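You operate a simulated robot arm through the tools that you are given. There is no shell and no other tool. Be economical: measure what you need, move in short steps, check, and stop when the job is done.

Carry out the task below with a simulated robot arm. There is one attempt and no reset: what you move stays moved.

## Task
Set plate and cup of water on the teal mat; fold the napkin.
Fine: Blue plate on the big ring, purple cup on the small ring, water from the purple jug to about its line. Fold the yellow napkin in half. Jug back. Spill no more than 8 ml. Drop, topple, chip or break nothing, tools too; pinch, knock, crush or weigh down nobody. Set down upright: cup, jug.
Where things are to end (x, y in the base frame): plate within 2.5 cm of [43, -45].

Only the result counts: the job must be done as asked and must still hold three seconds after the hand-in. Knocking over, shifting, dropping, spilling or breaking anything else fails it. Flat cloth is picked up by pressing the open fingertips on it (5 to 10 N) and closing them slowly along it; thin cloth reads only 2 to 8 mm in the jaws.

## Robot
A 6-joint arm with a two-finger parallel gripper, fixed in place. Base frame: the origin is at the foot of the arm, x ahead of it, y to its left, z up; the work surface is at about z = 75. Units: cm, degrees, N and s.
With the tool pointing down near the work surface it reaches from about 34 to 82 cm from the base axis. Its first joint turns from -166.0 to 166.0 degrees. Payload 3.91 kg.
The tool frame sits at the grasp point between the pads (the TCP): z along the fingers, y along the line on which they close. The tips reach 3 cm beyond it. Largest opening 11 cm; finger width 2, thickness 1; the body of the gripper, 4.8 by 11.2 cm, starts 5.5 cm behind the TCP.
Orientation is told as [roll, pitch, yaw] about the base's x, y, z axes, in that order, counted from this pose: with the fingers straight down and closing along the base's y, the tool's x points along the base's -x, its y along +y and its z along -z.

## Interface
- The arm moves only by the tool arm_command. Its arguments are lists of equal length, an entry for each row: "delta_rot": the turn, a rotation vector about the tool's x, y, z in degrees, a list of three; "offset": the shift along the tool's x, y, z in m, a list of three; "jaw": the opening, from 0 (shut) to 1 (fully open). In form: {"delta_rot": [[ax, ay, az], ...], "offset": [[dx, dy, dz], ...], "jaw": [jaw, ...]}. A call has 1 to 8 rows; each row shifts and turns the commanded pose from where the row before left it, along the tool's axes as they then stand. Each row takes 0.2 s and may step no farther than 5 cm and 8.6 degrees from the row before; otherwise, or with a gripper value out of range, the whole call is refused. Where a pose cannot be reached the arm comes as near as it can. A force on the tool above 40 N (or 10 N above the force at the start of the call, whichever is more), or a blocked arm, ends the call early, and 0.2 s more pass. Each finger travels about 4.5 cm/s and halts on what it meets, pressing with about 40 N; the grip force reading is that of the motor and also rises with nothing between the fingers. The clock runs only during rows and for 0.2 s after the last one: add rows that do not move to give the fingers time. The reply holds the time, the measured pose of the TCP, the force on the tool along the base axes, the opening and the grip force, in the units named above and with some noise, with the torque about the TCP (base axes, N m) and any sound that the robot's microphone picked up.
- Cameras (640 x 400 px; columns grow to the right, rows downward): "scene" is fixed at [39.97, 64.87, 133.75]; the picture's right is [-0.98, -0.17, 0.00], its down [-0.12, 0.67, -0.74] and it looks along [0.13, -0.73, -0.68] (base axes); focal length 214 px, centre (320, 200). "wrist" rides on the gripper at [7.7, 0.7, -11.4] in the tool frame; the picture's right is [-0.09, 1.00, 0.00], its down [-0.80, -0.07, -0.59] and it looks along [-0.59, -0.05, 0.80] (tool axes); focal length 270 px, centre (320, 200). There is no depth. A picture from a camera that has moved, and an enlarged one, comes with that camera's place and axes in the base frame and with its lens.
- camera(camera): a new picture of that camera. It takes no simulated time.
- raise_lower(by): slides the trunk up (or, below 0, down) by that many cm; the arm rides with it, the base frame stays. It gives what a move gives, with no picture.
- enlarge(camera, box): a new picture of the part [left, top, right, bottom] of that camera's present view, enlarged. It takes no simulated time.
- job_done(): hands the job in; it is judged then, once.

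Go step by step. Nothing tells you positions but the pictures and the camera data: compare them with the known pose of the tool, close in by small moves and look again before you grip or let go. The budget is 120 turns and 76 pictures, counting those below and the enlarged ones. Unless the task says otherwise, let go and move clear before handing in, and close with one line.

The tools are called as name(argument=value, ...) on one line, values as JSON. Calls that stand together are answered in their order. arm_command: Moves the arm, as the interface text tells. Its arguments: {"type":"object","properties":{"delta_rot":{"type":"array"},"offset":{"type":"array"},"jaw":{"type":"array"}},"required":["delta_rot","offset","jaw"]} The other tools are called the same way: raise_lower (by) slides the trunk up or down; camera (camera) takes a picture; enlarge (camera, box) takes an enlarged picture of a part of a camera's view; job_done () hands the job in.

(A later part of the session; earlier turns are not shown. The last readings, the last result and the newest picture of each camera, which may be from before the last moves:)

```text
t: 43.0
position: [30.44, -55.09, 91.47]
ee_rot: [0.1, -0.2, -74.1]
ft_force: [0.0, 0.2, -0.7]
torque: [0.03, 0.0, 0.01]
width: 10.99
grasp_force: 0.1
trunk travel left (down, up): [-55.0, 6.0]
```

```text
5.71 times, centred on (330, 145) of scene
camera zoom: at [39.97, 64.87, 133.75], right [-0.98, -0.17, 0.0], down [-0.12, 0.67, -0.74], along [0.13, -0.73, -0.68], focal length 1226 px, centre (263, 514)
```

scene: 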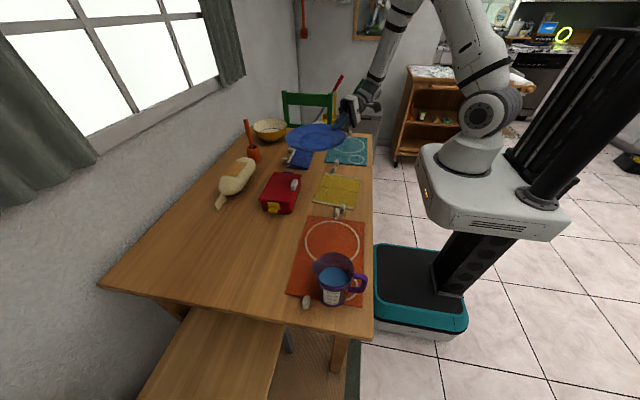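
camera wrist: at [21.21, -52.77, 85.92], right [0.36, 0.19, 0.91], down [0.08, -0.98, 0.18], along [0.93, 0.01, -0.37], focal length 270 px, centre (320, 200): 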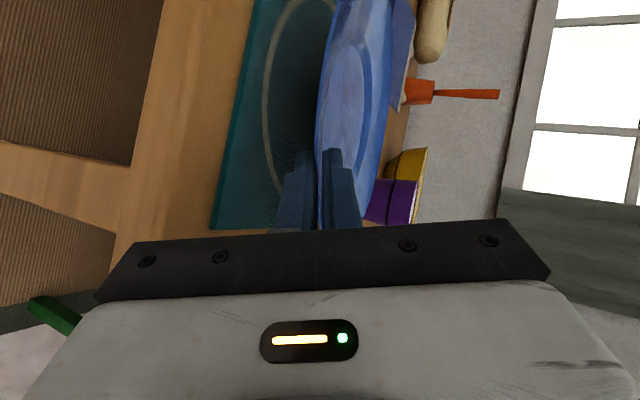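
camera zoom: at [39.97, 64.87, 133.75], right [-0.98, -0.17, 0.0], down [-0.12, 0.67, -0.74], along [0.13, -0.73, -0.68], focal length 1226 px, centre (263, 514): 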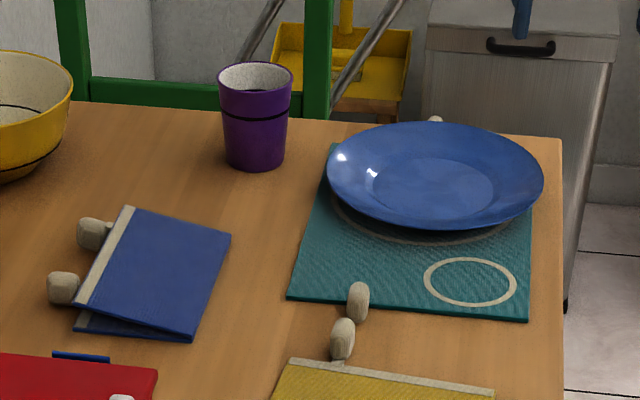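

The plate sits on the big ring. Next the cup, about (61, −51); I'll move above it with the jaws closing along x and look down.

arm_command(delta_rot=[[0, 0, 8], [0, 0, 8], [0, 0, 0], [0, 0, 0], [0, 0, 0], [0, 0, 0], [0, 0, 0], [0, 0, 0]], offset=[[0.016, 0.0, -0.02], [0.016, 0.03, -0.02], [0.016, 0.045, 0], [0.016, 0.045, 0], [0.016, 0.045, 0], [0.016, 0.045, 0], [0.016, 0.045, 0], [0.016, 0.045, 0]], jaw=[1, 1, 1, 1, 1, 1, 1, 1])

camera(camera="wrist")

```text
t: 44.8
position: [59.82, -41.84, 95.35]
ee_rot: [0.1, -0.1, -90.0]
ft_force: [0.5, 0.9, -0.4]
torque: [0.02, -0.02, -0.01]
width: 10.98
grasp_force: 0.1
trunk travel left (down, up): [-55.0, 6.0]
```

```text
41 pictures are left
camera wrist: at [60.45, -34.19, 106.84], right [1.0, -0.09, 0.0], down [-0.07, -0.8, 0.6], along [-0.05, -0.59, -0.8], focal length 270 px, centre (320, 200)
```

wrist: 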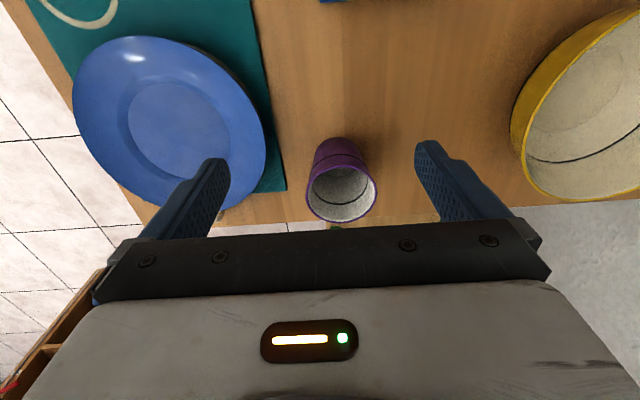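

Cup centre is about (61.3, −50.6), top at z ≈ 84. I'll move over it and come down around it.

arm_command(delta_rot=[[0, 0, 0], [0, 0, 0], [0, 0, 0], [0, 0, 0], [0, 0, 0]], offset=[[-0.044, 0.0075, 0], [-0.044, 0.0075, 0], [0, 0, 0.03], [0, 0, 0.03], [0, 0, 0]], jaw=[0.88, 0.88, 0.88, 0.88, 0.88])

camera(camera="wrist")

```text
t: 46.0
position: [61.38, -50.73, 89.52]
ee_rot: [0.1, -0.1, -89.9]
ft_force: [0.5, -0.7, 0.1]
torque: [0.0, 0.01, 0.01]
width: 9.71
grasp_force: 0.0
trunk travel left (down, up): [-55.0, 6.0]
```

```text
40 pictures are left
camera wrist: at [61.91, -42.98, 100.88], right [1.0, -0.09, 0.0], down [-0.07, -0.8, 0.6], along [-0.05, -0.59, -0.8], focal length 270 px, centre (320, 200)
```

wrist: 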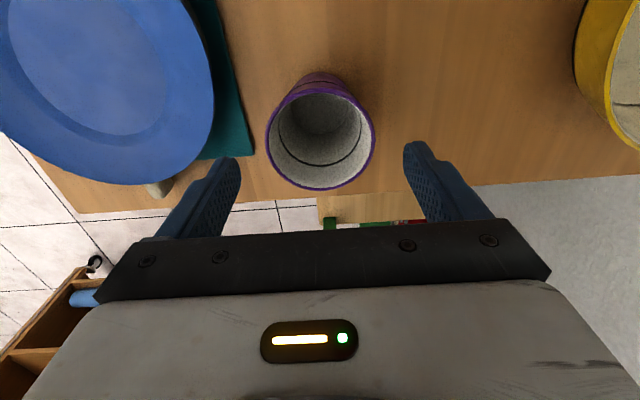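

Centred. I'll descend to TCP z ≈ 80 and close gently.

arm_command(delta_rot=[[0, 0, 0], [0, 0, 0], [0, 0, 0], [0, 0, 0], [0, 0, 0]], offset=[[0.004, 0, 0.03], [0, 0, 0.03], [0, 0, 0.025], [0, 0, 0.01], [0, 0, 0]], jaw=[0.88, 0.88, 0.88, 0.88, 0.88])

arm_command(delta_rot=[[0, 0, 0], [0, 0, 0], [0, 0, 0], [0, 0, 0], [0, 0, 0], [0, 0, 0]], offset=[[0, 0, 0], [0, 0, 0], [0, 0, 0], [0, 0, 0], [0, 0, 0], [0, 0, 0]], jaw=[0.78, 0.7, 0.65, 0.6, 0.55, 0.5])

```text
t: 47.2
position: [61.36, -50.36, 80.04]
ee_rot: [0.1, -0.1, -89.9]
ft_force: [0.2, 0.0, 0.8]
torque: [0.01, 0.02, -0.02]
width: 9.66
grasp_force: 0.1
trunk travel left (down, up): [-55.0, 6.0]
```

```text
t: 48.6
position: [61.32, -50.38, 79.9]
ee_rot: [0.1, -0.1, -89.9]
ft_force: [-0.4, 0.4, -0.2]
torque: [0.0, 0.01, 0.02]
width: 7.74
grasp_force: 39.9
trunk travel left (down, up): [-55.0, 6.0]
```

Cup held (7.7 cm). I'll lift it and carry it toward the small ring, stopping beside it for a look.

arm_command(delta_rot=[[0, 0, 0], [0, 0, 0], [0, 0, 0], [0, 0, 0], [0, 0, 0]], offset=[[0, 0, -0.01], [0, 0, -0.03], [0, 0, -0.035], [0, 0, -0.04], [0, 0, -0.035]], jaw=[0.5, 0.5, 0.5, 0.5, 0.5])

arm_command(delta_rot=[[0, 0, 0], [0, 0, 0], [0, 0, 0], [0, 0, 0], [0, 0, 0], [0, 0, 0], [0, 0, 0]], offset=[[0.025, -0.012, 0], [0.038, -0.02, 0], [0.038, -0.02, 0], [0.038, -0.02, 0], [0.038, -0.02, 0], [0.025, -0.02, 0], [0, 0, 0]], jaw=[0.5, 0.5, 0.5, 0.5, 0.5, 0.5, 0.5])

camera(camera="wrist")

```text
t: 49.8
position: [61.24, -50.27, 95.08]
ee_rot: [0.0, -0.1, -89.9]
ft_force: [0.0, 0.6, -0.8]
torque: [-0.01, -0.01, 0.0]
width: 7.75
grasp_force: 40.1
trunk travel left (down, up): [-55.0, 6.0]
```

```text
t: 51.4
position: [50.05, -30.01, 95.0]
ee_rot: [0.1, -0.1, -90.0]
ft_force: [0.0, -0.1, -1.1]
torque: [0.03, 0.03, -0.01]
width: 7.74
grasp_force: 40.3
trunk travel left (down, up): [-55.0, 6.0]
```

```text
39 pictures are left
camera wrist: at [50.67, -22.3, 106.28], right [1.0, -0.09, 0.0], down [-0.07, -0.8, 0.6], along [-0.05, -0.59, -0.8], focal length 270 px, centre (320, 200)
```

wrist: 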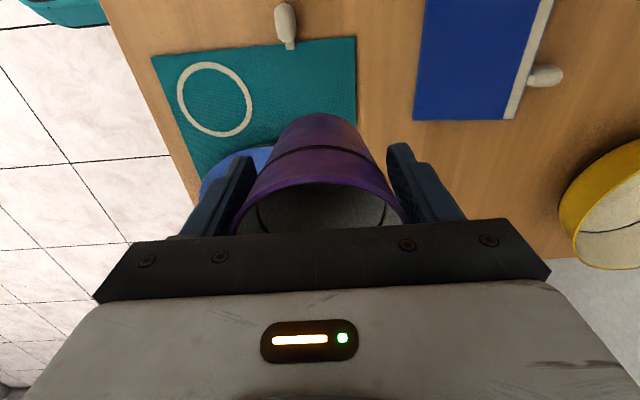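

Small ring centre is about (38.2, −30.6). I'll move over it and descend to just above the mat.

arm_command(delta_rot=[[0, 0, 0], [0, 0, 0], [0, 0, 0], [0, 0, 0], [0, 0, 0], [0, 0, 0], [0, 0, 0], [0, 0, 0]], offset=[[-0.002, -0.03, 0], [-0.002, -0.04, 0], [-0.002, -0.035, 0], [0, -0.0135, 0.03], [0, 0, 0.04], [0, 0, 0.035], [0, 0, 0.033], [0, 0, 0]], jaw=[0.5, 0.5, 0.5, 0.5, 0.5, 0.5, 0.5, 0.5])

enlarge(camera="scene", box=[310, 115, 390, 185])

camera(camera="wrist")

```text
t: 53.2
position: [38.28, -30.61, 81.01]
ee_rot: [0.1, -0.1, -89.8]
ft_force: [-0.1, 0.2, -1.0]
torque: [0.01, 0.04, -0.01]
width: 7.75
grasp_force: 40.0
trunk travel left (down, up): [-55.0, 6.0]
```

```text
5.71 times, centred on (350, 150) of scene
camera zoom: at [39.97, 64.87, 133.75], right [-0.98, -0.17, 0.0], down [-0.12, 0.67, -0.74], along [0.13, -0.73, -0.68], focal length 1226 px, centre (149, 486)
```

zoom: 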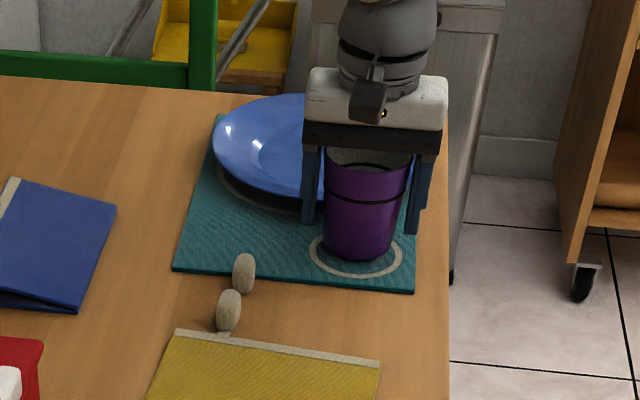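

```text
37 pictures are left
camera wrist: at [38.9, -22.91, 92.35], right [1.0, -0.09, 0.0], down [-0.07, -0.8, 0.6], along [-0.05, -0.59, -0.8], focal length 270 px, centre (320, 200)
```

wrist: 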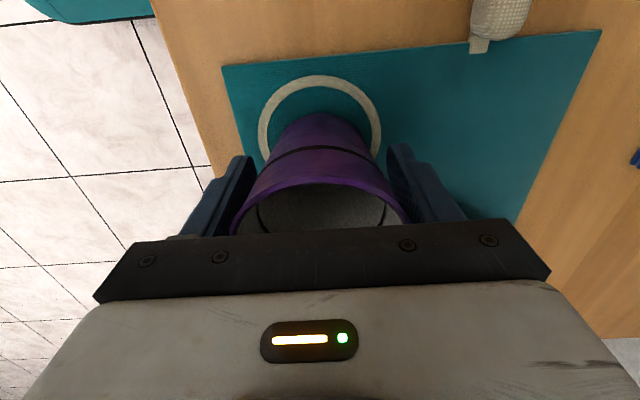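

The cup should go about 0.8 cm toward +y and 0.2 cm +x. Then I'll lower until contact.

arm_command(delta_rot=[[0, 0, 0], [0, 0, 0], [0, 0, 0], [0, 0, 0]], offset=[[0.008, 0.002, 0], [0, 0, 0.003], [0, 0, 0.003], [0, 0, 0]], jaw=[0.5, 0.5, 0.5, 0.5])

enlarge(camera="wrist", box=[220, 50, 420, 200])

```text
t: 54.2
position: [38.4, -29.99, 80.6]
ee_rot: [0.2, 0.0, -89.9]
ft_force: [0.3, 1.5, 5.7]
torque: [0.0, -0.02, -0.01]
width: 7.75
grasp_force: 39.8
trunk travel left (down, up): [-55.0, 6.0]
```

```text
2.67 times, centred on (320, 125) of wrist
camera zoom: at [39.04, -22.15, 91.86], right [1.0, -0.09, 0.0], down [-0.07, -0.8, 0.6], along [-0.05, -0.59, -0.8], focal length 721 px, centre (320, 400)
```

zoom: 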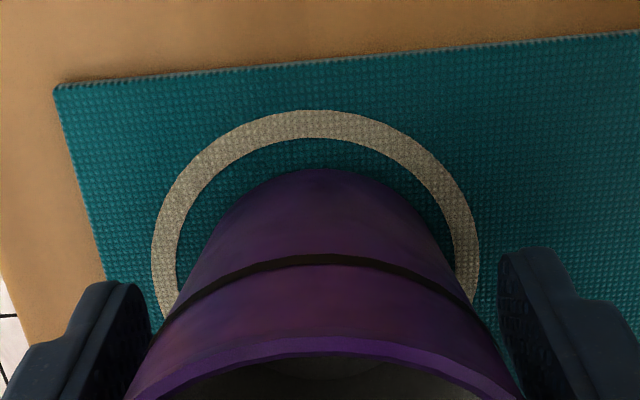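

Only ~0.5 cm off; I'll raise slightly, nudge +y 0.5 cm and set down.

arm_command(delta_rot=[[0, 0, 0], [0, 0, 0], [0, 0, 0], [0, 0, 0], [0, 0, 0]], offset=[[0, 0, -0.006], [0.005, 0, 0], [0, 0, 0.003], [0, 0, 0.003], [0, 0, 0]], jaw=[0.5, 0.5, 0.5, 0.5, 0.5])

arm_command(delta_rot=[[0, 0, 0], [0, 0, 0], [0, 0, 0], [0, 0, 0], [0, 0, 0]], offset=[[0, 0, 0], [0, 0, 0], [0, 0, 0], [0, 0, 0], [0, 0, 0]], jaw=[0.71, 0.75, 0.85, 0.9, 0.9])

```text
t: 55.4
position: [38.36, -29.28, 80.51]
ee_rot: [0.0, -0.1, -90.0]
ft_force: [-0.7, 0.9, 3.9]
torque: [0.0, -0.01, -0.05]
width: 7.76
grasp_force: 39.8
trunk travel left (down, up): [-55.0, 6.0]
```

```text
t: 56.6
position: [38.51, -29.33, 80.41]
ee_rot: [0.1, -0.1, -89.9]
ft_force: [0.3, 0.8, -0.3]
torque: [-0.01, 0.03, 0.0]
width: 9.91
grasp_force: 0.1
trunk travel left (down, up): [-55.0, 6.0]
```

Cup released on the small ring. I'll rise straight up, check it, then move to view the napkin.

arm_command(delta_rot=[[0, 0, 0], [0, 0, 0], [0, 0, 0], [0, 0, 0], [0, 0, 0], [0, 0, 0]], offset=[[0, 0, -0.02], [0, 0, -0.035], [0, 0, -0.04], [0, 0, -0.04], [0, 0, -0.04], [0, 0, 0]], jaw=[0.95, 0.95, 0.95, 0.95, 0.95, 0.95])

arm_command(delta_rot=[[0, 0, 0], [0, 0, 0], [0, 0, 0], [0, 0, 0], [0, 0, 0], [0, 0, 0], [0, 0, 0], [0, 0, 0]], offset=[[0.045, 0.008, 0], [0.045, 0.008, 0], [0.045, 0.008, 0], [0.045, 0.008, 0], [0.045, 0.008, 0], [0.045, 0.008, 0], [0.045, 0.008, 0], [0.045, 0.008, 0]], jaw=[0.8, 0.6, 0.5, 0.4, 0.3, 0.3, 0.3, 0.3])

camera(camera="wrist")

```text
t: 58.0
position: [38.42, -29.36, 98.01]
ee_rot: [0.1, -0.1, -89.9]
ft_force: [0.6, 0.4, 0.0]
torque: [-0.02, 0.02, 0.01]
width: 10.44
grasp_force: 0.2
trunk travel left (down, up): [-55.0, 6.0]
```

```text
t: 59.8
position: [44.83, 6.75, 97.73]
ee_rot: [0.1, -0.1, -89.8]
ft_force: [-0.2, 1.2, 0.6]
torque: [0.03, -0.03, 0.03]
width: 3.32
grasp_force: 0.0
trunk travel left (down, up): [-55.0, 6.0]
```

```text
35 pictures are left
camera wrist: at [45.42, 14.57, 109.21], right [1.0, -0.09, 0.0], down [-0.07, -0.8, 0.6], along [-0.05, -0.59, -0.8], focal length 270 px, centre (320, 200)
```

wrist: 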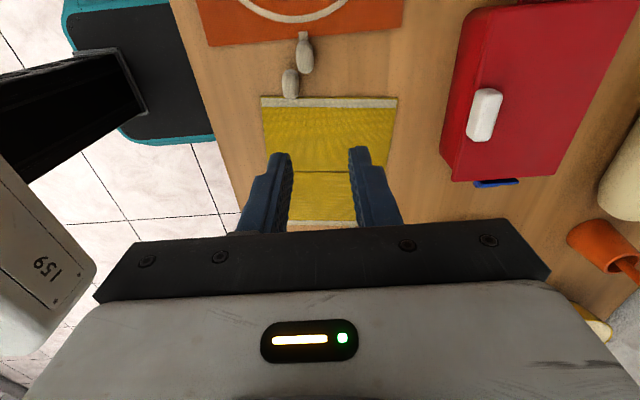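

arm_command(delta_rot=[[0, 0, 0], [0, 0, 0], [0, 0, 0], [0, 0, 0], [0, 0, 0]], offset=[[-0.04, 0.008, 0.015], [-0.04, 0.008, 0.015], [-0.04, 0.008, 0.015], [-0.03, 0.008, 0.015], [0, 0, 0]], jaw=[0.3, 0.3, 0.3, 0.3, 0.3])

camera(camera="wrist")

```text
t: 61.0
position: [47.85, -8.49, 91.98]
ee_rot: [0.0, 0.0, -89.9]
ft_force: [0.6, 0.5, 0.1]
torque: [-0.01, -0.01, 0.03]
width: 3.29
grasp_force: 0.0
trunk travel left (down, up): [-55.0, 6.0]
```

```text
34 pictures are left
camera wrist: at [48.57, -0.75, 103.31], right [1.0, -0.09, 0.0], down [-0.07, -0.8, 0.6], along [-0.05, -0.59, -0.8], focal length 270 px, centre (320, 200)
```

wrist: 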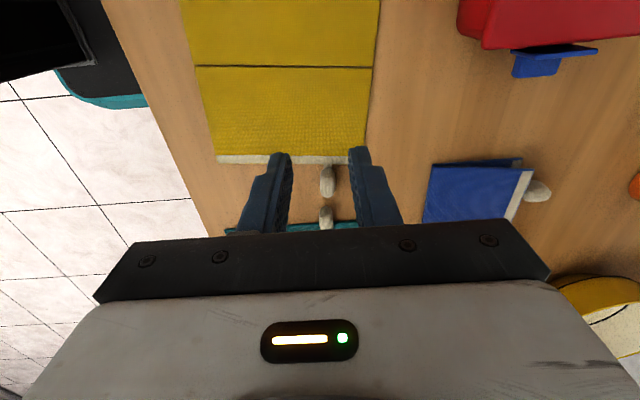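

The −y napkin tab is at (48.1, −18.2), and the crease runs (36.5, −4.5)–(53.1, −6.3). I'll align across the tab and come down over it.

arm_command(delta_rot=[[0, 0, 6], [0, 0, 0], [0, 0, 0], [0, 0, 0], [0, 0, 0]], offset=[[0, 0, 0], [-0.048, -0.003, 0], [-0.048, -0.004, 0.03], [0, 0, 0.048], [0, 0, 0]], jaw=[0.3, 0.3, 0.3, 0.3, 0.3])

camera(camera="wrist")

```text
refused: row 3 steps farther than a row can; nothing moved
```

```text
33 pictures are left
camera wrist: at [48.57, -0.75, 103.31], right [1.0, -0.09, 0.0], down [-0.07, -0.8, 0.6], along [-0.05, -0.59, -0.8], focal length 270 px, centre (320, 200)
```

wrist: 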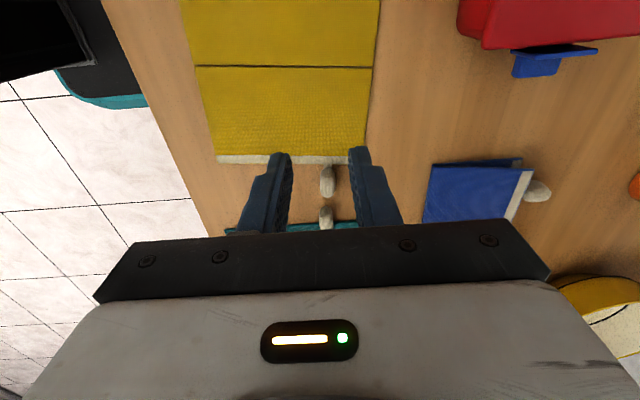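

arm_command(delta_rot=[[0, 0, 6], [0, 0, 0], [0, 0, 0], [0, 0, 0], [0, 0, 0], [0, 0, 0]], offset=[[0, 0, 0], [-0.048, 0.006, 0], [-0.048, 0.0066, 0], [0, 0, 0.04], [0, 0, 0.03], [0, 0, 0]], jaw=[0.3, 0.3, 0.3, 0.3, 0.3, 0.3])

camera(camera="wrist")

```text
t: 62.4
position: [48.34, -18.13, 84.91]
ee_rot: [0.2, -0.1, -95.9]
ft_force: [-0.2, 0.4, 0.5]
torque: [0.01, 0.01, 0.01]
width: 3.33
grasp_force: 0.0
trunk travel left (down, up): [-55.0, 6.0]
```

```text
32 pictures are left
camera wrist: at [49.71, -10.5, 96.3], right [0.98, -0.19, 0.0], down [-0.15, -0.79, 0.6], along [-0.11, -0.59, -0.8], focal length 270 px, centre (320, 200)
```

wrist: 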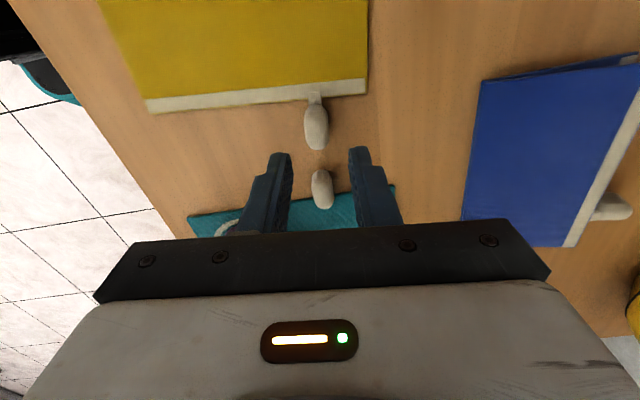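

arm_command(delta_rot=[[0, 0, 0], [0, 0, 0], [0, 0, 0], [0, 0, 0]], offset=[[-0.0025, -0.0042, 0.02], [0, 0, 0.03], [0, 0, 0.011], [0, 0, 0]], jaw=[0.3, 0.3, 0.3, 0.3])

camera(camera="wrist")

```text
t: 63.4
position: [47.85, -18.35, 78.91]
ee_rot: [0.2, 0.0, -95.9]
ft_force: [-0.4, 0.1, -0.1]
torque: [-0.02, 0.0, -0.01]
width: 3.3
grasp_force: 0.1
trunk travel left (down, up): [-55.0, 6.0]
```

```text
31 pictures are left
camera wrist: at [49.26, -10.67, 90.2], right [0.98, -0.19, 0.0], down [-0.15, -0.79, 0.6], along [-0.11, -0.59, -0.8], focal length 270 px, centre (320, 200)
```

wrist: 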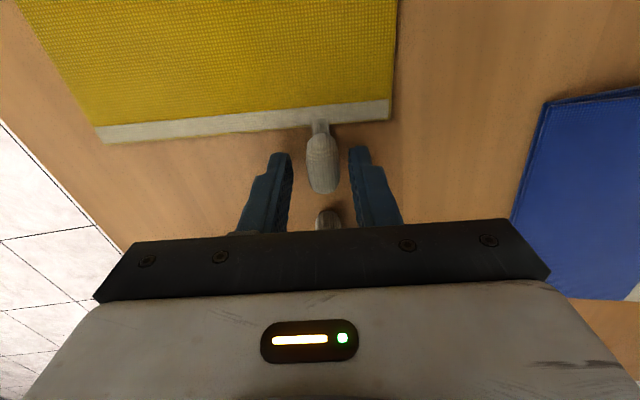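

The tab lies between the fingertips. Lower slightly and close slowly.

arm_command(delta_rot=[[0, 0, 0], [0, 0, 0], [0, 0, 0], [0, 0, 0], [0, 0, 0], [0, 0, 0], [0, 0, 0]], offset=[[0, 0, 0.003], [0, 0, 0], [0, 0, 0], [0, 0, 0], [0, 0, 0], [0, 0, 0], [0, 0, 0]], jaw=[0.25, 0.2, 0.16, 0.12, 0.08, 0.05, 0.05])

```text
t: 65.0
position: [47.88, -18.28, 78.59]
ee_rot: [0.1, -0.2, -95.9]
ft_force: [0.6, -0.2, 0.8]
torque: [0.04, 0.11, -0.06]
width: 1.71
grasp_force: 40.0
trunk travel left (down, up): [-55.0, 6.0]
```

Tab gripped (1.7 cm). I'll carry it up along an arc around the crease, tilting the hand progressively.

arm_command(delta_rot=[[0, -2.5, 0], [0, -2.5, 0], [0, -2.5, 0], [0, -2.5, 0], [0, -2.5, 0], [0, -2.5, 0], [0, -2.5, 0], [0, -2.5, 0]], offset=[[0.0045, 0, -0.019], [0.0065, 0, -0.019], [0.0095, 0, -0.0188], [0.0113, 0, -0.0188], [0.014, 0, -0.0168], [0.0155, 0, -0.016], [0.018, 0, -0.013], [0.019, 0, -0.0115]], jaw=[0.05, 0.05, 0.05, 0.05, 0.05, 0.05, 0.05, 0.05])

enlarge(camera="scene", box=[280, 110, 400, 230])

```text
t: 66.8
position: [48.99, -6.75, 90.03]
ee_rot: [0.3, -20.1, -96.0]
ft_force: [-0.5, 0.5, -1.6]
torque: [-0.01, -0.02, -0.01]
width: 1.67
grasp_force: 39.7
trunk travel left (down, up): [-55.0, 6.0]
```

```text
3.33 times, centred on (340, 170) of scene
camera zoom: at [39.97, 64.87, 133.75], right [-0.98, -0.17, 0.0], down [-0.12, 0.67, -0.74], along [0.13, -0.73, -0.68], focal length 715 px, centre (253, 300)
```

zoom: 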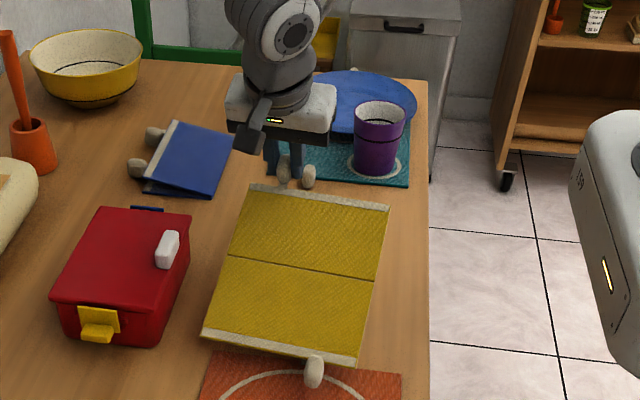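

The panel lifts cleanly like a hinged leaf. Continue over the arc.

arm_command(delta_rot=[[0, -2.5, 0], [0, -2.5, 0], [0, -2.5, 0], [0, -2.5, 0], [0, -2.5, 0], [0, -2.5, 0], [0, -1.5, 0], [0, -1.5, 0]], offset=[[0.0205, 0, -0.0085], [0.022, 0, -0.006], [0.0222, 0, -0.003], [0.0225, 0, -0.0005], [0.0222, 0, 0.0025], [0.0222, 0, 0.005], [0.0155, 0, 0.006], [0.0155, 0, 0.006]], jaw=[0.05, 0.05, 0.05, 0.05, 0.05, 0.05, 0.05, 0.05])

enlarge(camera="scene", box=[280, 110, 400, 230])

camera(camera="wrist")

```text
t: 68.6
position: [50.44, 6.87, 82.19]
ee_rot: [0.3, -38.2, -96.1]
ft_force: [3.4, -2.8, 20.5]
torque: [0.79, 0.95, -0.03]
width: 1.78
grasp_force: 39.4
trunk travel left (down, up): [-55.0, 6.0]
```

```text
3.33 times, centred on (340, 170) of scene
camera zoom: at [39.97, 64.87, 133.75], right [-0.98, -0.17, 0.0], down [-0.12, 0.67, -0.74], along [0.13, -0.73, -0.68], focal length 715 px, centre (253, 300)
```

zoom: 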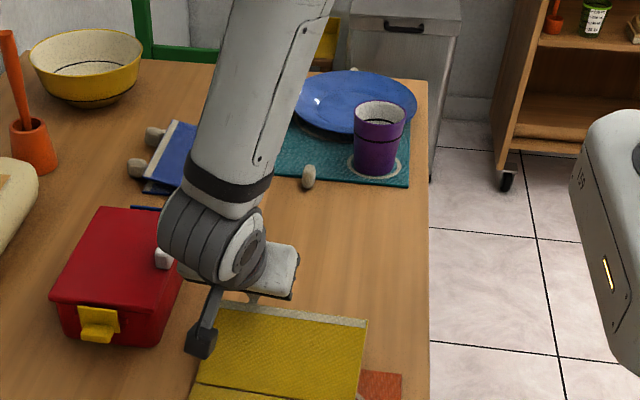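

```text
28 pictures are left
camera wrist: at [52.37, 19.78, 86.47], right [0.98, -0.17, 0.06], down [-0.1, -0.25, 0.96], along [-0.15, -0.95, -0.27], focal length 270 px, centre (320, 200)
```

wrist: 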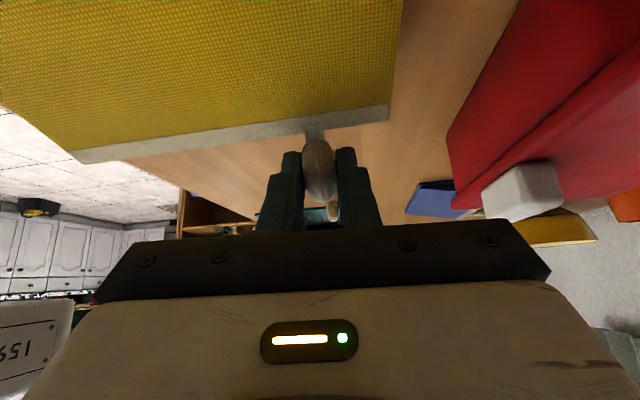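

The tab did not pivot, so the napkin seems to be dragged along rather than folded. I must look at the whole scene before moving.

enlarge(camera="scene", box=[260, 150, 400, 310])

```text
2.50 times, centred on (330, 230) of scene
camera zoom: at [39.97, 64.87, 133.75], right [-0.98, -0.17, 0.0], down [-0.12, 0.67, -0.74], along [0.13, -0.73, -0.68], focal length 536 px, centre (295, 125)
```

zoom: 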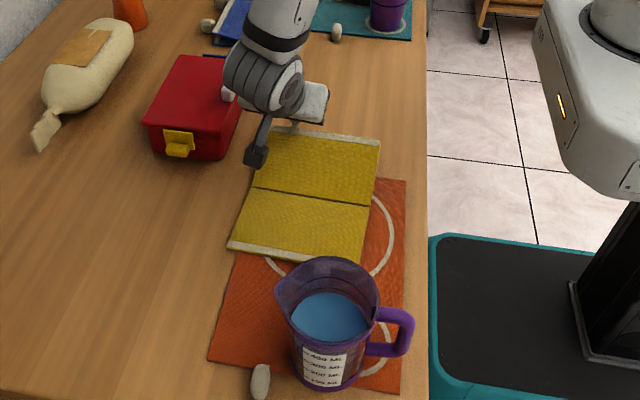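

The napkin is stiff-hinged and follows the tool's tilt, so it slid about 20 cm toward +y, but it touches nothing upright. I'll level the hand again and draw the napkin back to its place; then fold with the tilt equal to the fold angle.

arm_command(delta_rot=[[0, 7.6, 0], [0, 7.6, 0], [0, 7.6, 0], [0, 7.6, 0], [0, 7.6, 0], [0, 0, 0], [0, 0, 0], [0, 0, 0]], offset=[[-0.0116, 0, 0.0015], [-0.0117, 0, 0], [-0.0115, 0, -0.0016], [-0.0113, 0, -0.0032], [-0.0107, 0, -0.0045], [-0.02, 0, 0], [-0.02, 0, 0], [-0.02, 0, 0]], jaw=[0.05, 0.05, 0.05, 0.05, 0.05, 0.05, 0.05, 0.05])

enlarge(camera="scene", box=[260, 130, 400, 290])

```text
t: 70.4
position: [49.13, -4.19, 85.23]
ee_rot: [0.2, -0.1, -96.1]
ft_force: [0.8, 0.5, -0.9]
torque: [-0.08, -0.01, -0.02]
width: 1.7
grasp_force: 39.7
trunk travel left (down, up): [-55.0, 6.0]
```

```text
2.50 times, centred on (330, 210) of scene
camera zoom: at [39.97, 64.87, 133.75], right [-0.98, -0.17, 0.0], down [-0.12, 0.67, -0.74], along [0.13, -0.73, -0.68], focal length 536 px, centre (295, 175)
```

zoom: 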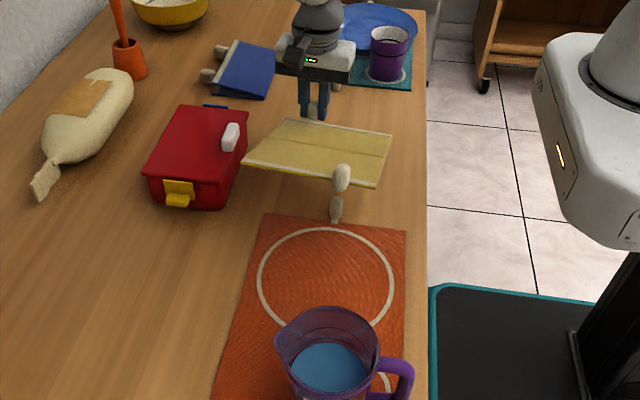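

The napkin is held flat like a plank; the hinge only bends upward. I'll carry it back to where it was and lay it down.

arm_command(delta_rot=[[0, 0, 0], [0, 0, 0], [0, 0, 0], [0, 0, 0], [0, 0, 0], [0, 0, 0], [0, 0, 0], [0, 0, 0]], offset=[[-0.028, 0.0005, 0], [-0.03, 0.0005, 0], [-0.03, 0.0005, 0], [-0.03, 0.0005, 0], [-0.0236, 0.0005, 0.01], [0, 0, 0.02], [0, 0, 0.02], [0, 0, 0]], jaw=[0.05, 0.05, 0.05, 0.05, 0.05, 0.05, 0.05, 0.05])

enlarge(camera="scene", box=[270, 120, 400, 250])

```text
t: 72.2
position: [48.12, -18.31, 80.1]
ee_rot: [0.2, -0.1, -95.8]
ft_force: [0.4, 0.5, -0.4]
torque: [-0.04, -0.05, 0.03]
width: 1.69
grasp_force: 40.0
trunk travel left (down, up): [-55.0, 6.0]
```

```text
3.08 times, centred on (335, 185) of scene
camera zoom: at [39.97, 64.87, 133.75], right [-0.98, -0.17, 0.0], down [-0.12, 0.67, -0.74], along [0.13, -0.73, -0.68], focal length 660 px, centre (274, 246)
```

zoom: 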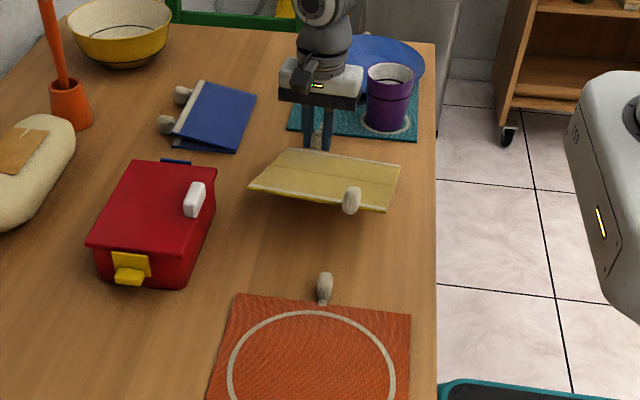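

arm_command(delta_rot=[[0, -7, 0], [0, -7, 0], [0, -7, 0], [0, 0, 0]], offset=[[0.0031, 0, 0.0045], [0.0037, 0, 0.0045], [0.0043, 0, 0.004], [0, 0, 0]], jaw=[0.05, 0.05, 0.05, 0.05])

enlarge(camera="scene", box=[270, 120, 400, 250])

```text
t: 73.2
position: [48.11, -17.37, 78.77]
ee_rot: [0.1, -21.2, -96.0]
ft_force: [-0.3, -0.3, -1.2]
torque: [-0.05, -0.02, 0.15]
width: 1.72
grasp_force: 40.2
trunk travel left (down, up): [-55.0, 6.0]
```

```text
3.08 times, centred on (335, 185) of scene
camera zoom: at [39.97, 64.87, 133.75], right [-0.98, -0.17, 0.0], down [-0.12, 0.67, -0.74], along [0.13, -0.73, -0.68], focal length 660 px, centre (274, 246)
```

zoom: 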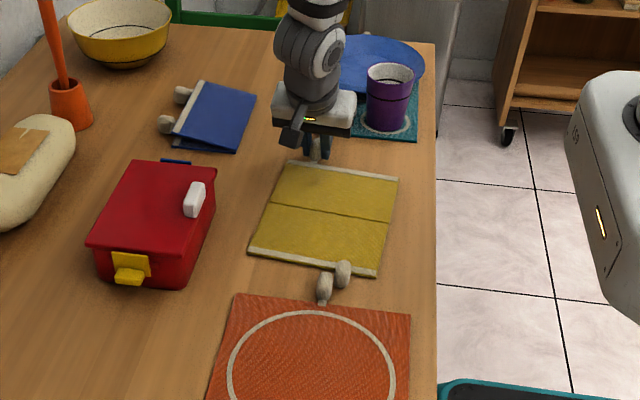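

The napkin is back in place, flat. I'll release, tilt the hand the other way (+40°), and regrip the tab so the tool can turn through more than 100° with the fold.

arm_command(delta_rot=[[0, 0, 0], [0, 0, 0], [0, 0, 0], [0, 0, 0], [0, 7.6, 0], [0, 7.6, 0], [0, 7.6, 0], [0, 7.6, 0]], offset=[[0, 0, 0], [0, 0, 0], [0, 0, -0.02], [0, 0, -0.025], [0, 0, 0], [0, 0, 0], [0, 0, 0], [0, 0, 0]], jaw=[0.2, 0.3, 0.3, 0.3, 0.3, 0.3, 0.3, 0.3])

arm_command(delta_rot=[[0, 7.6, 0], [0, 7.6, 0], [0, 7.6, 0], [0, 7.6, 0], [0, 0, 0], [0, 0, 0]], offset=[[0, 0, 0], [0, 0, 0], [0, 0, 0], [0, 0, 0], [-0.025, 0, 0], [0, 0, 0]], jaw=[0.3, 0.3, 0.3, 0.3, 0.3, 0.3])

camera(camera="wrist")

```text
t: 75.0
position: [48.36, -15.63, 82.95]
ee_rot: [0.2, 9.4, -95.9]
ft_force: [0.6, -0.2, -0.2]
torque: [0.0, -0.01, 0.02]
width: 3.29
grasp_force: 0.1
trunk travel left (down, up): [-55.0, 6.0]
```

```text
t: 76.4
position: [48.12, -17.59, 81.29]
ee_rot: [0.2, 39.8, -95.7]
ft_force: [0.9, -0.3, 0.0]
torque: [0.01, 0.01, 0.02]
width: 3.27
grasp_force: 0.0
trunk travel left (down, up): [-55.0, 6.0]
```

```text
23 pictures are left
camera wrist: at [48.59, -19.04, 95.0], right [0.98, -0.17, -0.05], down [-0.17, -0.98, -0.06], along [-0.04, 0.06, -1.0], focal length 270 px, centre (320, 200)
```

wrist: 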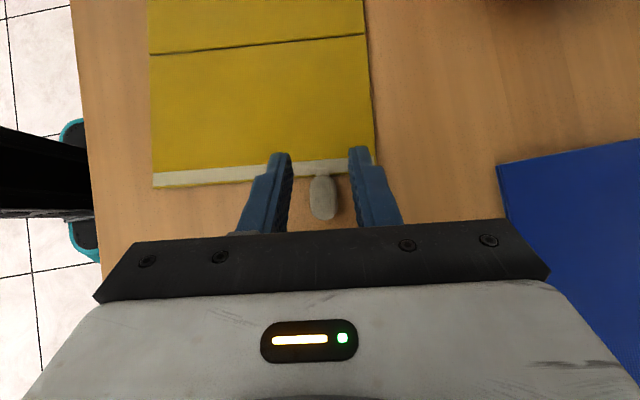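

arm_command(delta_rot=[[0, 0, 0], [0, 0, 0], [0, 0, 0], [0, 0, 0], [0, 0, 0], [0, 0, 0], [0, 0, 0], [0, 0, 0]], offset=[[-0.017, 0, 0.005], [-0.016, 0, 0.0048], [0, 0, 0], [0, 0, 0], [0, 0, 0], [0, 0, 0], [0, 0, 0], [0, 0, 0]], jaw=[0.3, 0.3, 0.3, 0.24, 0.18, 0.12, 0.06, 0.06])

enlarge(camera="wrist", box=[140, 20, 440, 240])

```text
t: 78.2
position: [47.93, -19.52, 78.56]
ee_rot: [0.2, 39.7, -95.8]
ft_force: [0.0, -0.9, 0.3]
torque: [0.01, 0.1, 0.07]
width: 1.7
grasp_force: 40.1
trunk travel left (down, up): [-55.0, 6.0]
```

```text
1.82 times, centred on (290, 130) of wrist
camera zoom: at [48.41, -20.97, 92.18], right [0.98, -0.17, -0.05], down [-0.17, -0.98, -0.05], along [-0.04, 0.06, -1.0], focal length 491 px, centre (374, 327)
```

zoom: 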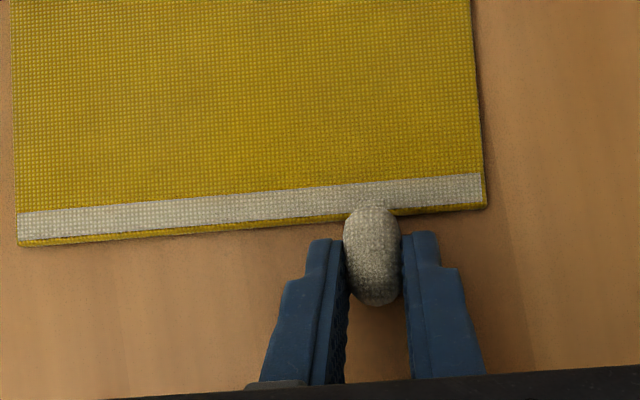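

Firm grip. I'll now turn the hand rigidly about the crease line, 60° first.

arm_command(delta_rot=[[0, -7.5, 0], [0, -7.5, 0], [0, -7.5, 0], [0, -7.5, 0], [0, -7.5, 0], [0, -7.5, 0], [0, -7.5, 0], [0, -7.5, 0]], offset=[[0.0152, 0, -0.0102], [0.0152, 0, -0.0102], [0.0152, 0, -0.0102], [0.0152, 0, -0.0102], [0.0152, 0, -0.0102], [0.0152, 0, -0.0102], [0.0152, 0, -0.0102], [0.0152, 0, -0.0102]], jaw=[0.06, 0.06, 0.06, 0.06, 0.06, 0.06, 0.06, 0.06])

enlarge(camera="scene", box=[270, 120, 400, 250])

```text
t: 80.0
position: [48.8, -9.97, 88.89]
ee_rot: [0.4, -20.3, -95.9]
ft_force: [1.7, 1.0, 18.7]
torque: [1.14, 0.26, 0.18]
width: 1.67
grasp_force: 39.9
trunk travel left (down, up): [-55.0, 6.0]
```

```text
3.08 times, centred on (335, 185) of scene
camera zoom: at [39.97, 64.87, 133.75], right [-0.98, -0.17, 0.0], down [-0.12, 0.67, -0.74], along [0.13, -0.73, -0.68], focal length 660 px, centre (274, 246)
```

zoom: 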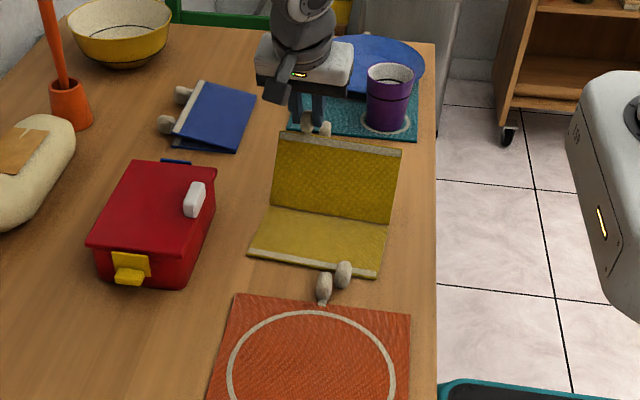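

The napkin folds properly at the crease. I'll relieve a bit of compression and continue past vertical.

arm_command(delta_rot=[[0, 0, 0], [0, -7.5, 0], [0, -7.5, 0], [0, -7.5, 0], [0, 0, 0]], offset=[[-0.0023, 0, -0.0019], [0.0152, 0, -0.0102], [0.0152, 0, -0.0102], [0.0152, 0, -0.0102], [0, 0, 0]], jaw=[0.06, 0.06, 0.06, 0.06, 0.06])

```text
t: 81.2
position: [49.51, -4.79, 89.67]
ee_rot: [0.4, -42.9, -96.2]
ft_force: [-1.5, 0.8, 7.8]
torque: [-0.07, 0.18, -0.03]
width: 1.68
grasp_force: 40.2
trunk travel left (down, up): [-55.0, 6.0]
```

arm_command(delta_rot=[[0, -7.5, 0], [0, -7.5, 0], [0, -7.5, 0], [0, -7.5, 0], [0, 0, 0]], offset=[[0.0152, 0, -0.0102], [0.0152, 0, -0.0102], [0.0152, 0, -0.0102], [0.0152, 0, -0.0102], [0, 0, 0]], jaw=[0.06, 0.06, 0.06, 0.06, 0.06])

enlarge(camera="scene", box=[270, 120, 400, 250])

```text
t: 82.4
position: [50.07, 2.07, 87.01]
ee_rot: [0.5, -72.9, -96.4]
ft_force: [-0.9, -0.3, 1.4]
torque: [-0.21, 0.06, -0.03]
width: 1.68
grasp_force: 40.0
trunk travel left (down, up): [-55.0, 6.0]
```

```text
3.08 times, centred on (335, 185) of scene
camera zoom: at [39.97, 64.87, 133.75], right [-0.98, -0.17, 0.0], down [-0.12, 0.67, -0.74], along [0.13, -0.73, -0.68], focal length 660 px, centre (274, 246)
```

zoom: 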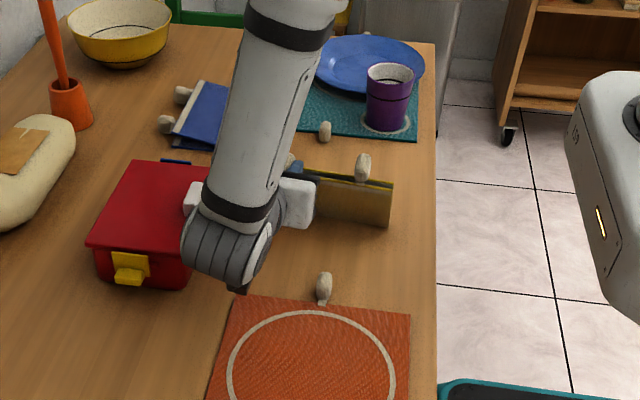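

The other half has come up too; it looks folded shut and standing. I'll check with the wrist camera.

camera(camera="wrist")

enlarge(camera="scene", box=[315, 155, 365, 205])

```text
19 pictures are left
camera wrist: at [52.13, 15.08, 83.01], right [0.99, -0.13, 0.09], down [-0.04, 0.34, 0.94], along [-0.15, -0.93, 0.33], focal length 270 px, centre (320, 200)
```

wrist: 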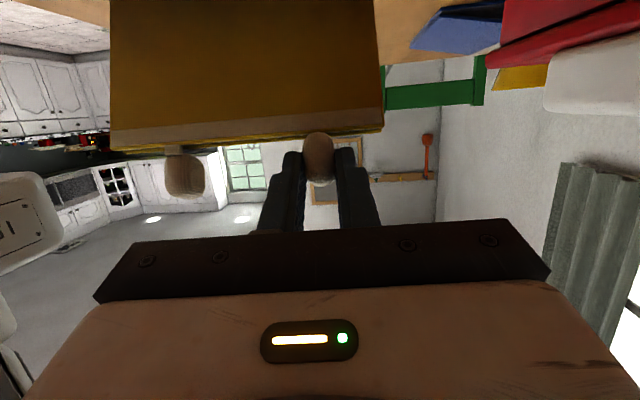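

```text
8.00 times, centred on (340, 180) of scene
camera zoom: at [39.97, 64.87, 133.75], right [-0.98, -0.17, 0.0], down [-0.12, 0.67, -0.74], along [0.13, -0.73, -0.68], focal length 1716 px, centre (160, 360)
```

zoom: 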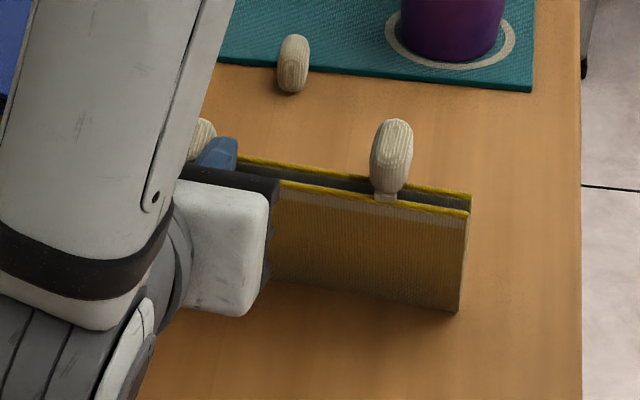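

It is folded shut, hems together. I'll turn it back about the crease and lay the closed packet on its −y side.

arm_command(delta_rot=[[0, 7.5, 0], [0, 7.5, 0], [0, 7.5, 0], [0, 7.5, 0], [0, 7.5, 0], [0, 7.5, 0], [0, 7.5, 0], [0, 7.5, 0]], offset=[[-0.014, 0, 0.0125], [-0.014, 0, 0.0125], [-0.014, 0, 0.0125], [-0.014, 0, 0.0125], [-0.014, 0, 0.0125], [-0.014, 0, 0.0125], [-0.014, 0, 0.0125], [-0.014, 0, 0.0125]], jaw=[0.06, 0.06, 0.06, 0.06, 0.06, 0.06, 0.06, 0.06])

arm_command(delta_rot=[[0, 7.5, 0], [0, 7.5, 0], [0, 7.5, 0], [0, 7.5, 0], [0, 7.5, 0], [0, 7.5, 0]], offset=[[-0.014, 0, 0.0125], [-0.014, 0, 0.0125], [-0.014, 0, 0.0125], [-0.014, 0, 0.0125], [-0.014, 0, 0.0125], [-0.014, 0, 0.0125]], jaw=[0.06, 0.06, 0.06, 0.06, 0.06, 0.06])

enlarge(camera="scene", box=[280, 120, 400, 220])

```text
t: 84.2
position: [48.77, -12.28, 88.31]
ee_rot: [0.1, -12.6, -96.0]
ft_force: [0.5, -1.2, -0.3]
torque: [-0.02, 0.14, 0.06]
width: 1.66
grasp_force: 39.5
trunk travel left (down, up): [-55.0, 6.0]
```

```text
t: 85.6
position: [48.0, -19.64, 80.27]
ee_rot: [0.3, 32.3, -95.8]
ft_force: [0.2, 0.4, 0.7]
torque: [-0.06, -0.02, 0.01]
width: 1.67
grasp_force: 40.3
trunk travel left (down, up): [-55.0, 6.0]
```

```text
4.00 times, centred on (340, 170) of scene
camera zoom: at [39.97, 64.87, 133.75], right [-0.98, -0.17, 0.0], down [-0.12, 0.67, -0.74], along [0.13, -0.73, -0.68], focal length 858 px, centre (240, 320)
```

zoom: 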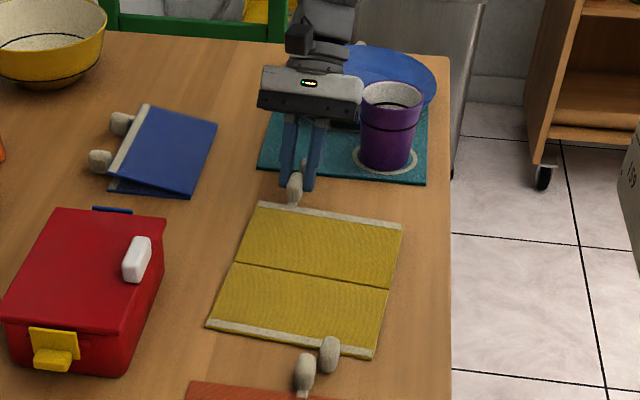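

It reopened on the way back: the fold stays shut only past vertical. I'll fold forward again and this time let it close toward +y, onto the half that stays put.

arm_command(delta_rot=[[0, -7.5, 0], [0, -7.5, 0], [0, -7.5, 0], [0, -7.5, 0], [0, -7.5, 0], [0, -7.5, 0], [0, -7.5, 0], [0, -7.5, 0]], offset=[[0.0156, 0, -0.0107], [0.0156, 0, -0.0107], [0.0156, 0, -0.0107], [0.0156, 0, -0.0107], [0.0156, 0, -0.0107], [0.0156, 0, -0.0107], [0.0156, 0, -0.0107], [0.0156, 0, -0.0107]], jaw=[0.06, 0.06, 0.06, 0.06, 0.06, 0.06, 0.06, 0.06])

arm_command(delta_rot=[[0, -7.5, 0], [0, -7.5, 0], [0, -7.5, 0], [0, -7.5, 0], [0, 0, 0]], offset=[[0.0156, 0, -0.0107], [0.0156, 0, -0.0107], [0.0156, 0, -0.0107], [0.0156, 0, -0.0107], [0, 0, 0]], jaw=[0.06, 0.06, 0.06, 0.06, 0.06])

enlarge(camera="scene", box=[280, 130, 400, 230])

```text
t: 87.4
position: [49.05, -8.59, 89.53]
ee_rot: [0.2, -27.8, -96.0]
ft_force: [-1.7, 3.1, 6.8]
torque: [0.59, 0.23, -0.01]
width: 1.69
grasp_force: 40.4
trunk travel left (down, up): [-55.0, 6.0]
```

```text
t: 88.6
position: [49.73, -1.28, 88.96]
ee_rot: [0.3, -57.8, -96.3]
ft_force: [5.5, -2.9, 16.0]
torque: [-0.95, 0.39, 0.29]
width: 1.68
grasp_force: 40.0
trunk travel left (down, up): [-55.0, 6.0]
```

```text
4.00 times, centred on (340, 180) of scene
camera zoom: at [39.97, 64.87, 133.75], right [-0.98, -0.17, 0.0], down [-0.12, 0.67, -0.74], along [0.13, -0.73, -0.68], focal length 858 px, centre (240, 280)
```

zoom: 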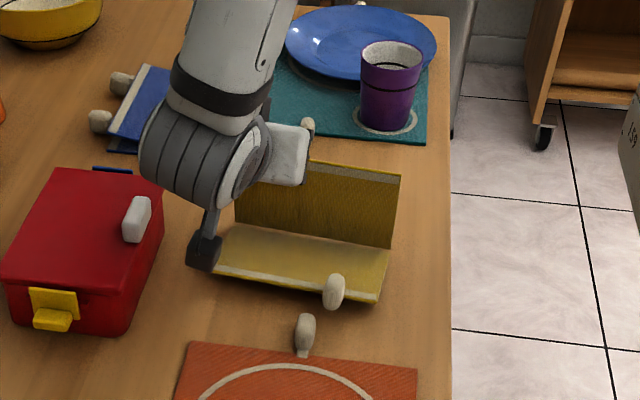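

It's at ~98° and starting to close. Two more steps, then check.

arm_command(delta_rot=[[0, -7.5, 0], [0, -7.5, 0], [0, 0, 0], [0, 0, 0]], offset=[[0.0156, 0, -0.0107], [0.0156, 0, -0.0107], [0, 0, 0], [0, 0, 0]], jaw=[0.06, 0.06, 0.06, 0.06])

enlarge(camera="scene", box=[280, 130, 400, 230])

```text
t: 89.6
position: [50.11, 2.13, 87.28]
ee_rot: [0.5, -72.8, -96.4]
ft_force: [-0.8, -0.7, 2.4]
torque: [-0.19, 0.05, -0.05]
width: 1.67
grasp_force: 39.6
trunk travel left (down, up): [-55.0, 6.0]
```

```text
4.00 times, centred on (340, 180) of scene
camera zoom: at [39.97, 64.87, 133.75], right [-0.98, -0.17, 0.0], down [-0.12, 0.67, -0.74], along [0.13, -0.73, -0.68], focal length 858 px, centre (240, 280)
```

zoom: 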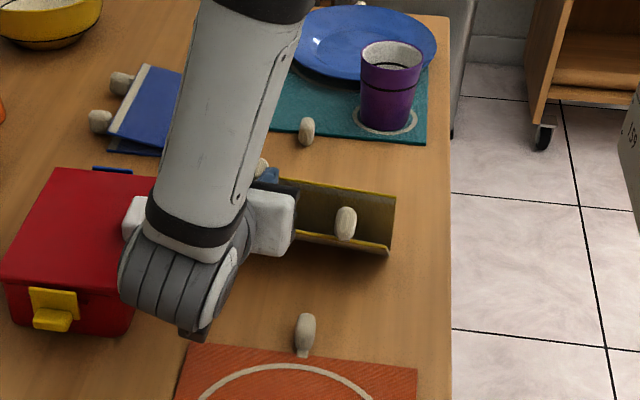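

The hinge is swinging shut by itself. I'll wait a second, then release so it lays over toward +y.

arm_command(delta_rot=[[0, 0, 0], [0, 0, 0], [0, 0, 0], [0, 0, 0], [0, 0, 0], [0, 0, 0]], offset=[[0, 0, 0], [0, 0, 0], [0, 0, 0], [0, 0, 0], [0, 0, 0], [0, 0, 0]], jaw=[0.06, 0.06, 0.06, 0.06, 0.06, 0.06])

arm_command(delta_rot=[[0, 0, 0], [0, 0, 0], [0, 0, 0], [0, 0, 0], [0, 0, 0], [0, 0, 0]], offset=[[0, 0, 0], [0, 0, 0], [0, 0, 0], [0, 0, 0], [0, 0, 0], [0, 0, 0]], jaw=[0.25, 0.35, 0.4, 0.4, 0.4, 0.4])

enlarge(camera="scene", box=[280, 130, 400, 230])

```text
t: 91.0
position: [50.09, 2.17, 87.24]
ee_rot: [0.5, -72.8, -96.4]
ft_force: [-0.8, 0.7, 1.8]
torque: [-0.15, 0.04, -0.01]
width: 1.68
grasp_force: 39.8
trunk travel left (down, up): [-55.0, 6.0]
```

```text
t: 92.4
position: [49.95, 2.14, 87.23]
ee_rot: [0.5, -72.8, -96.4]
ft_force: [0.8, 0.1, -0.1]
torque: [-0.02, 0.02, 0.02]
width: 4.4
grasp_force: 0.0
trunk travel left (down, up): [-55.0, 6.0]
```

```text
4.00 times, centred on (340, 180) of scene
camera zoom: at [39.97, 64.87, 133.75], right [-0.98, -0.17, 0.0], down [-0.12, 0.67, -0.74], along [0.13, -0.73, -0.68], focal length 858 px, centre (240, 280)
```

zoom: 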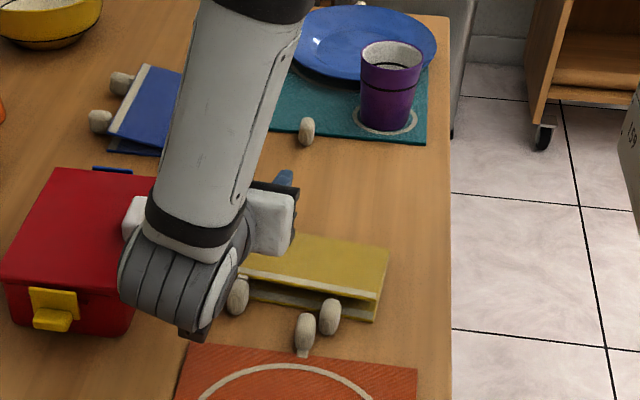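

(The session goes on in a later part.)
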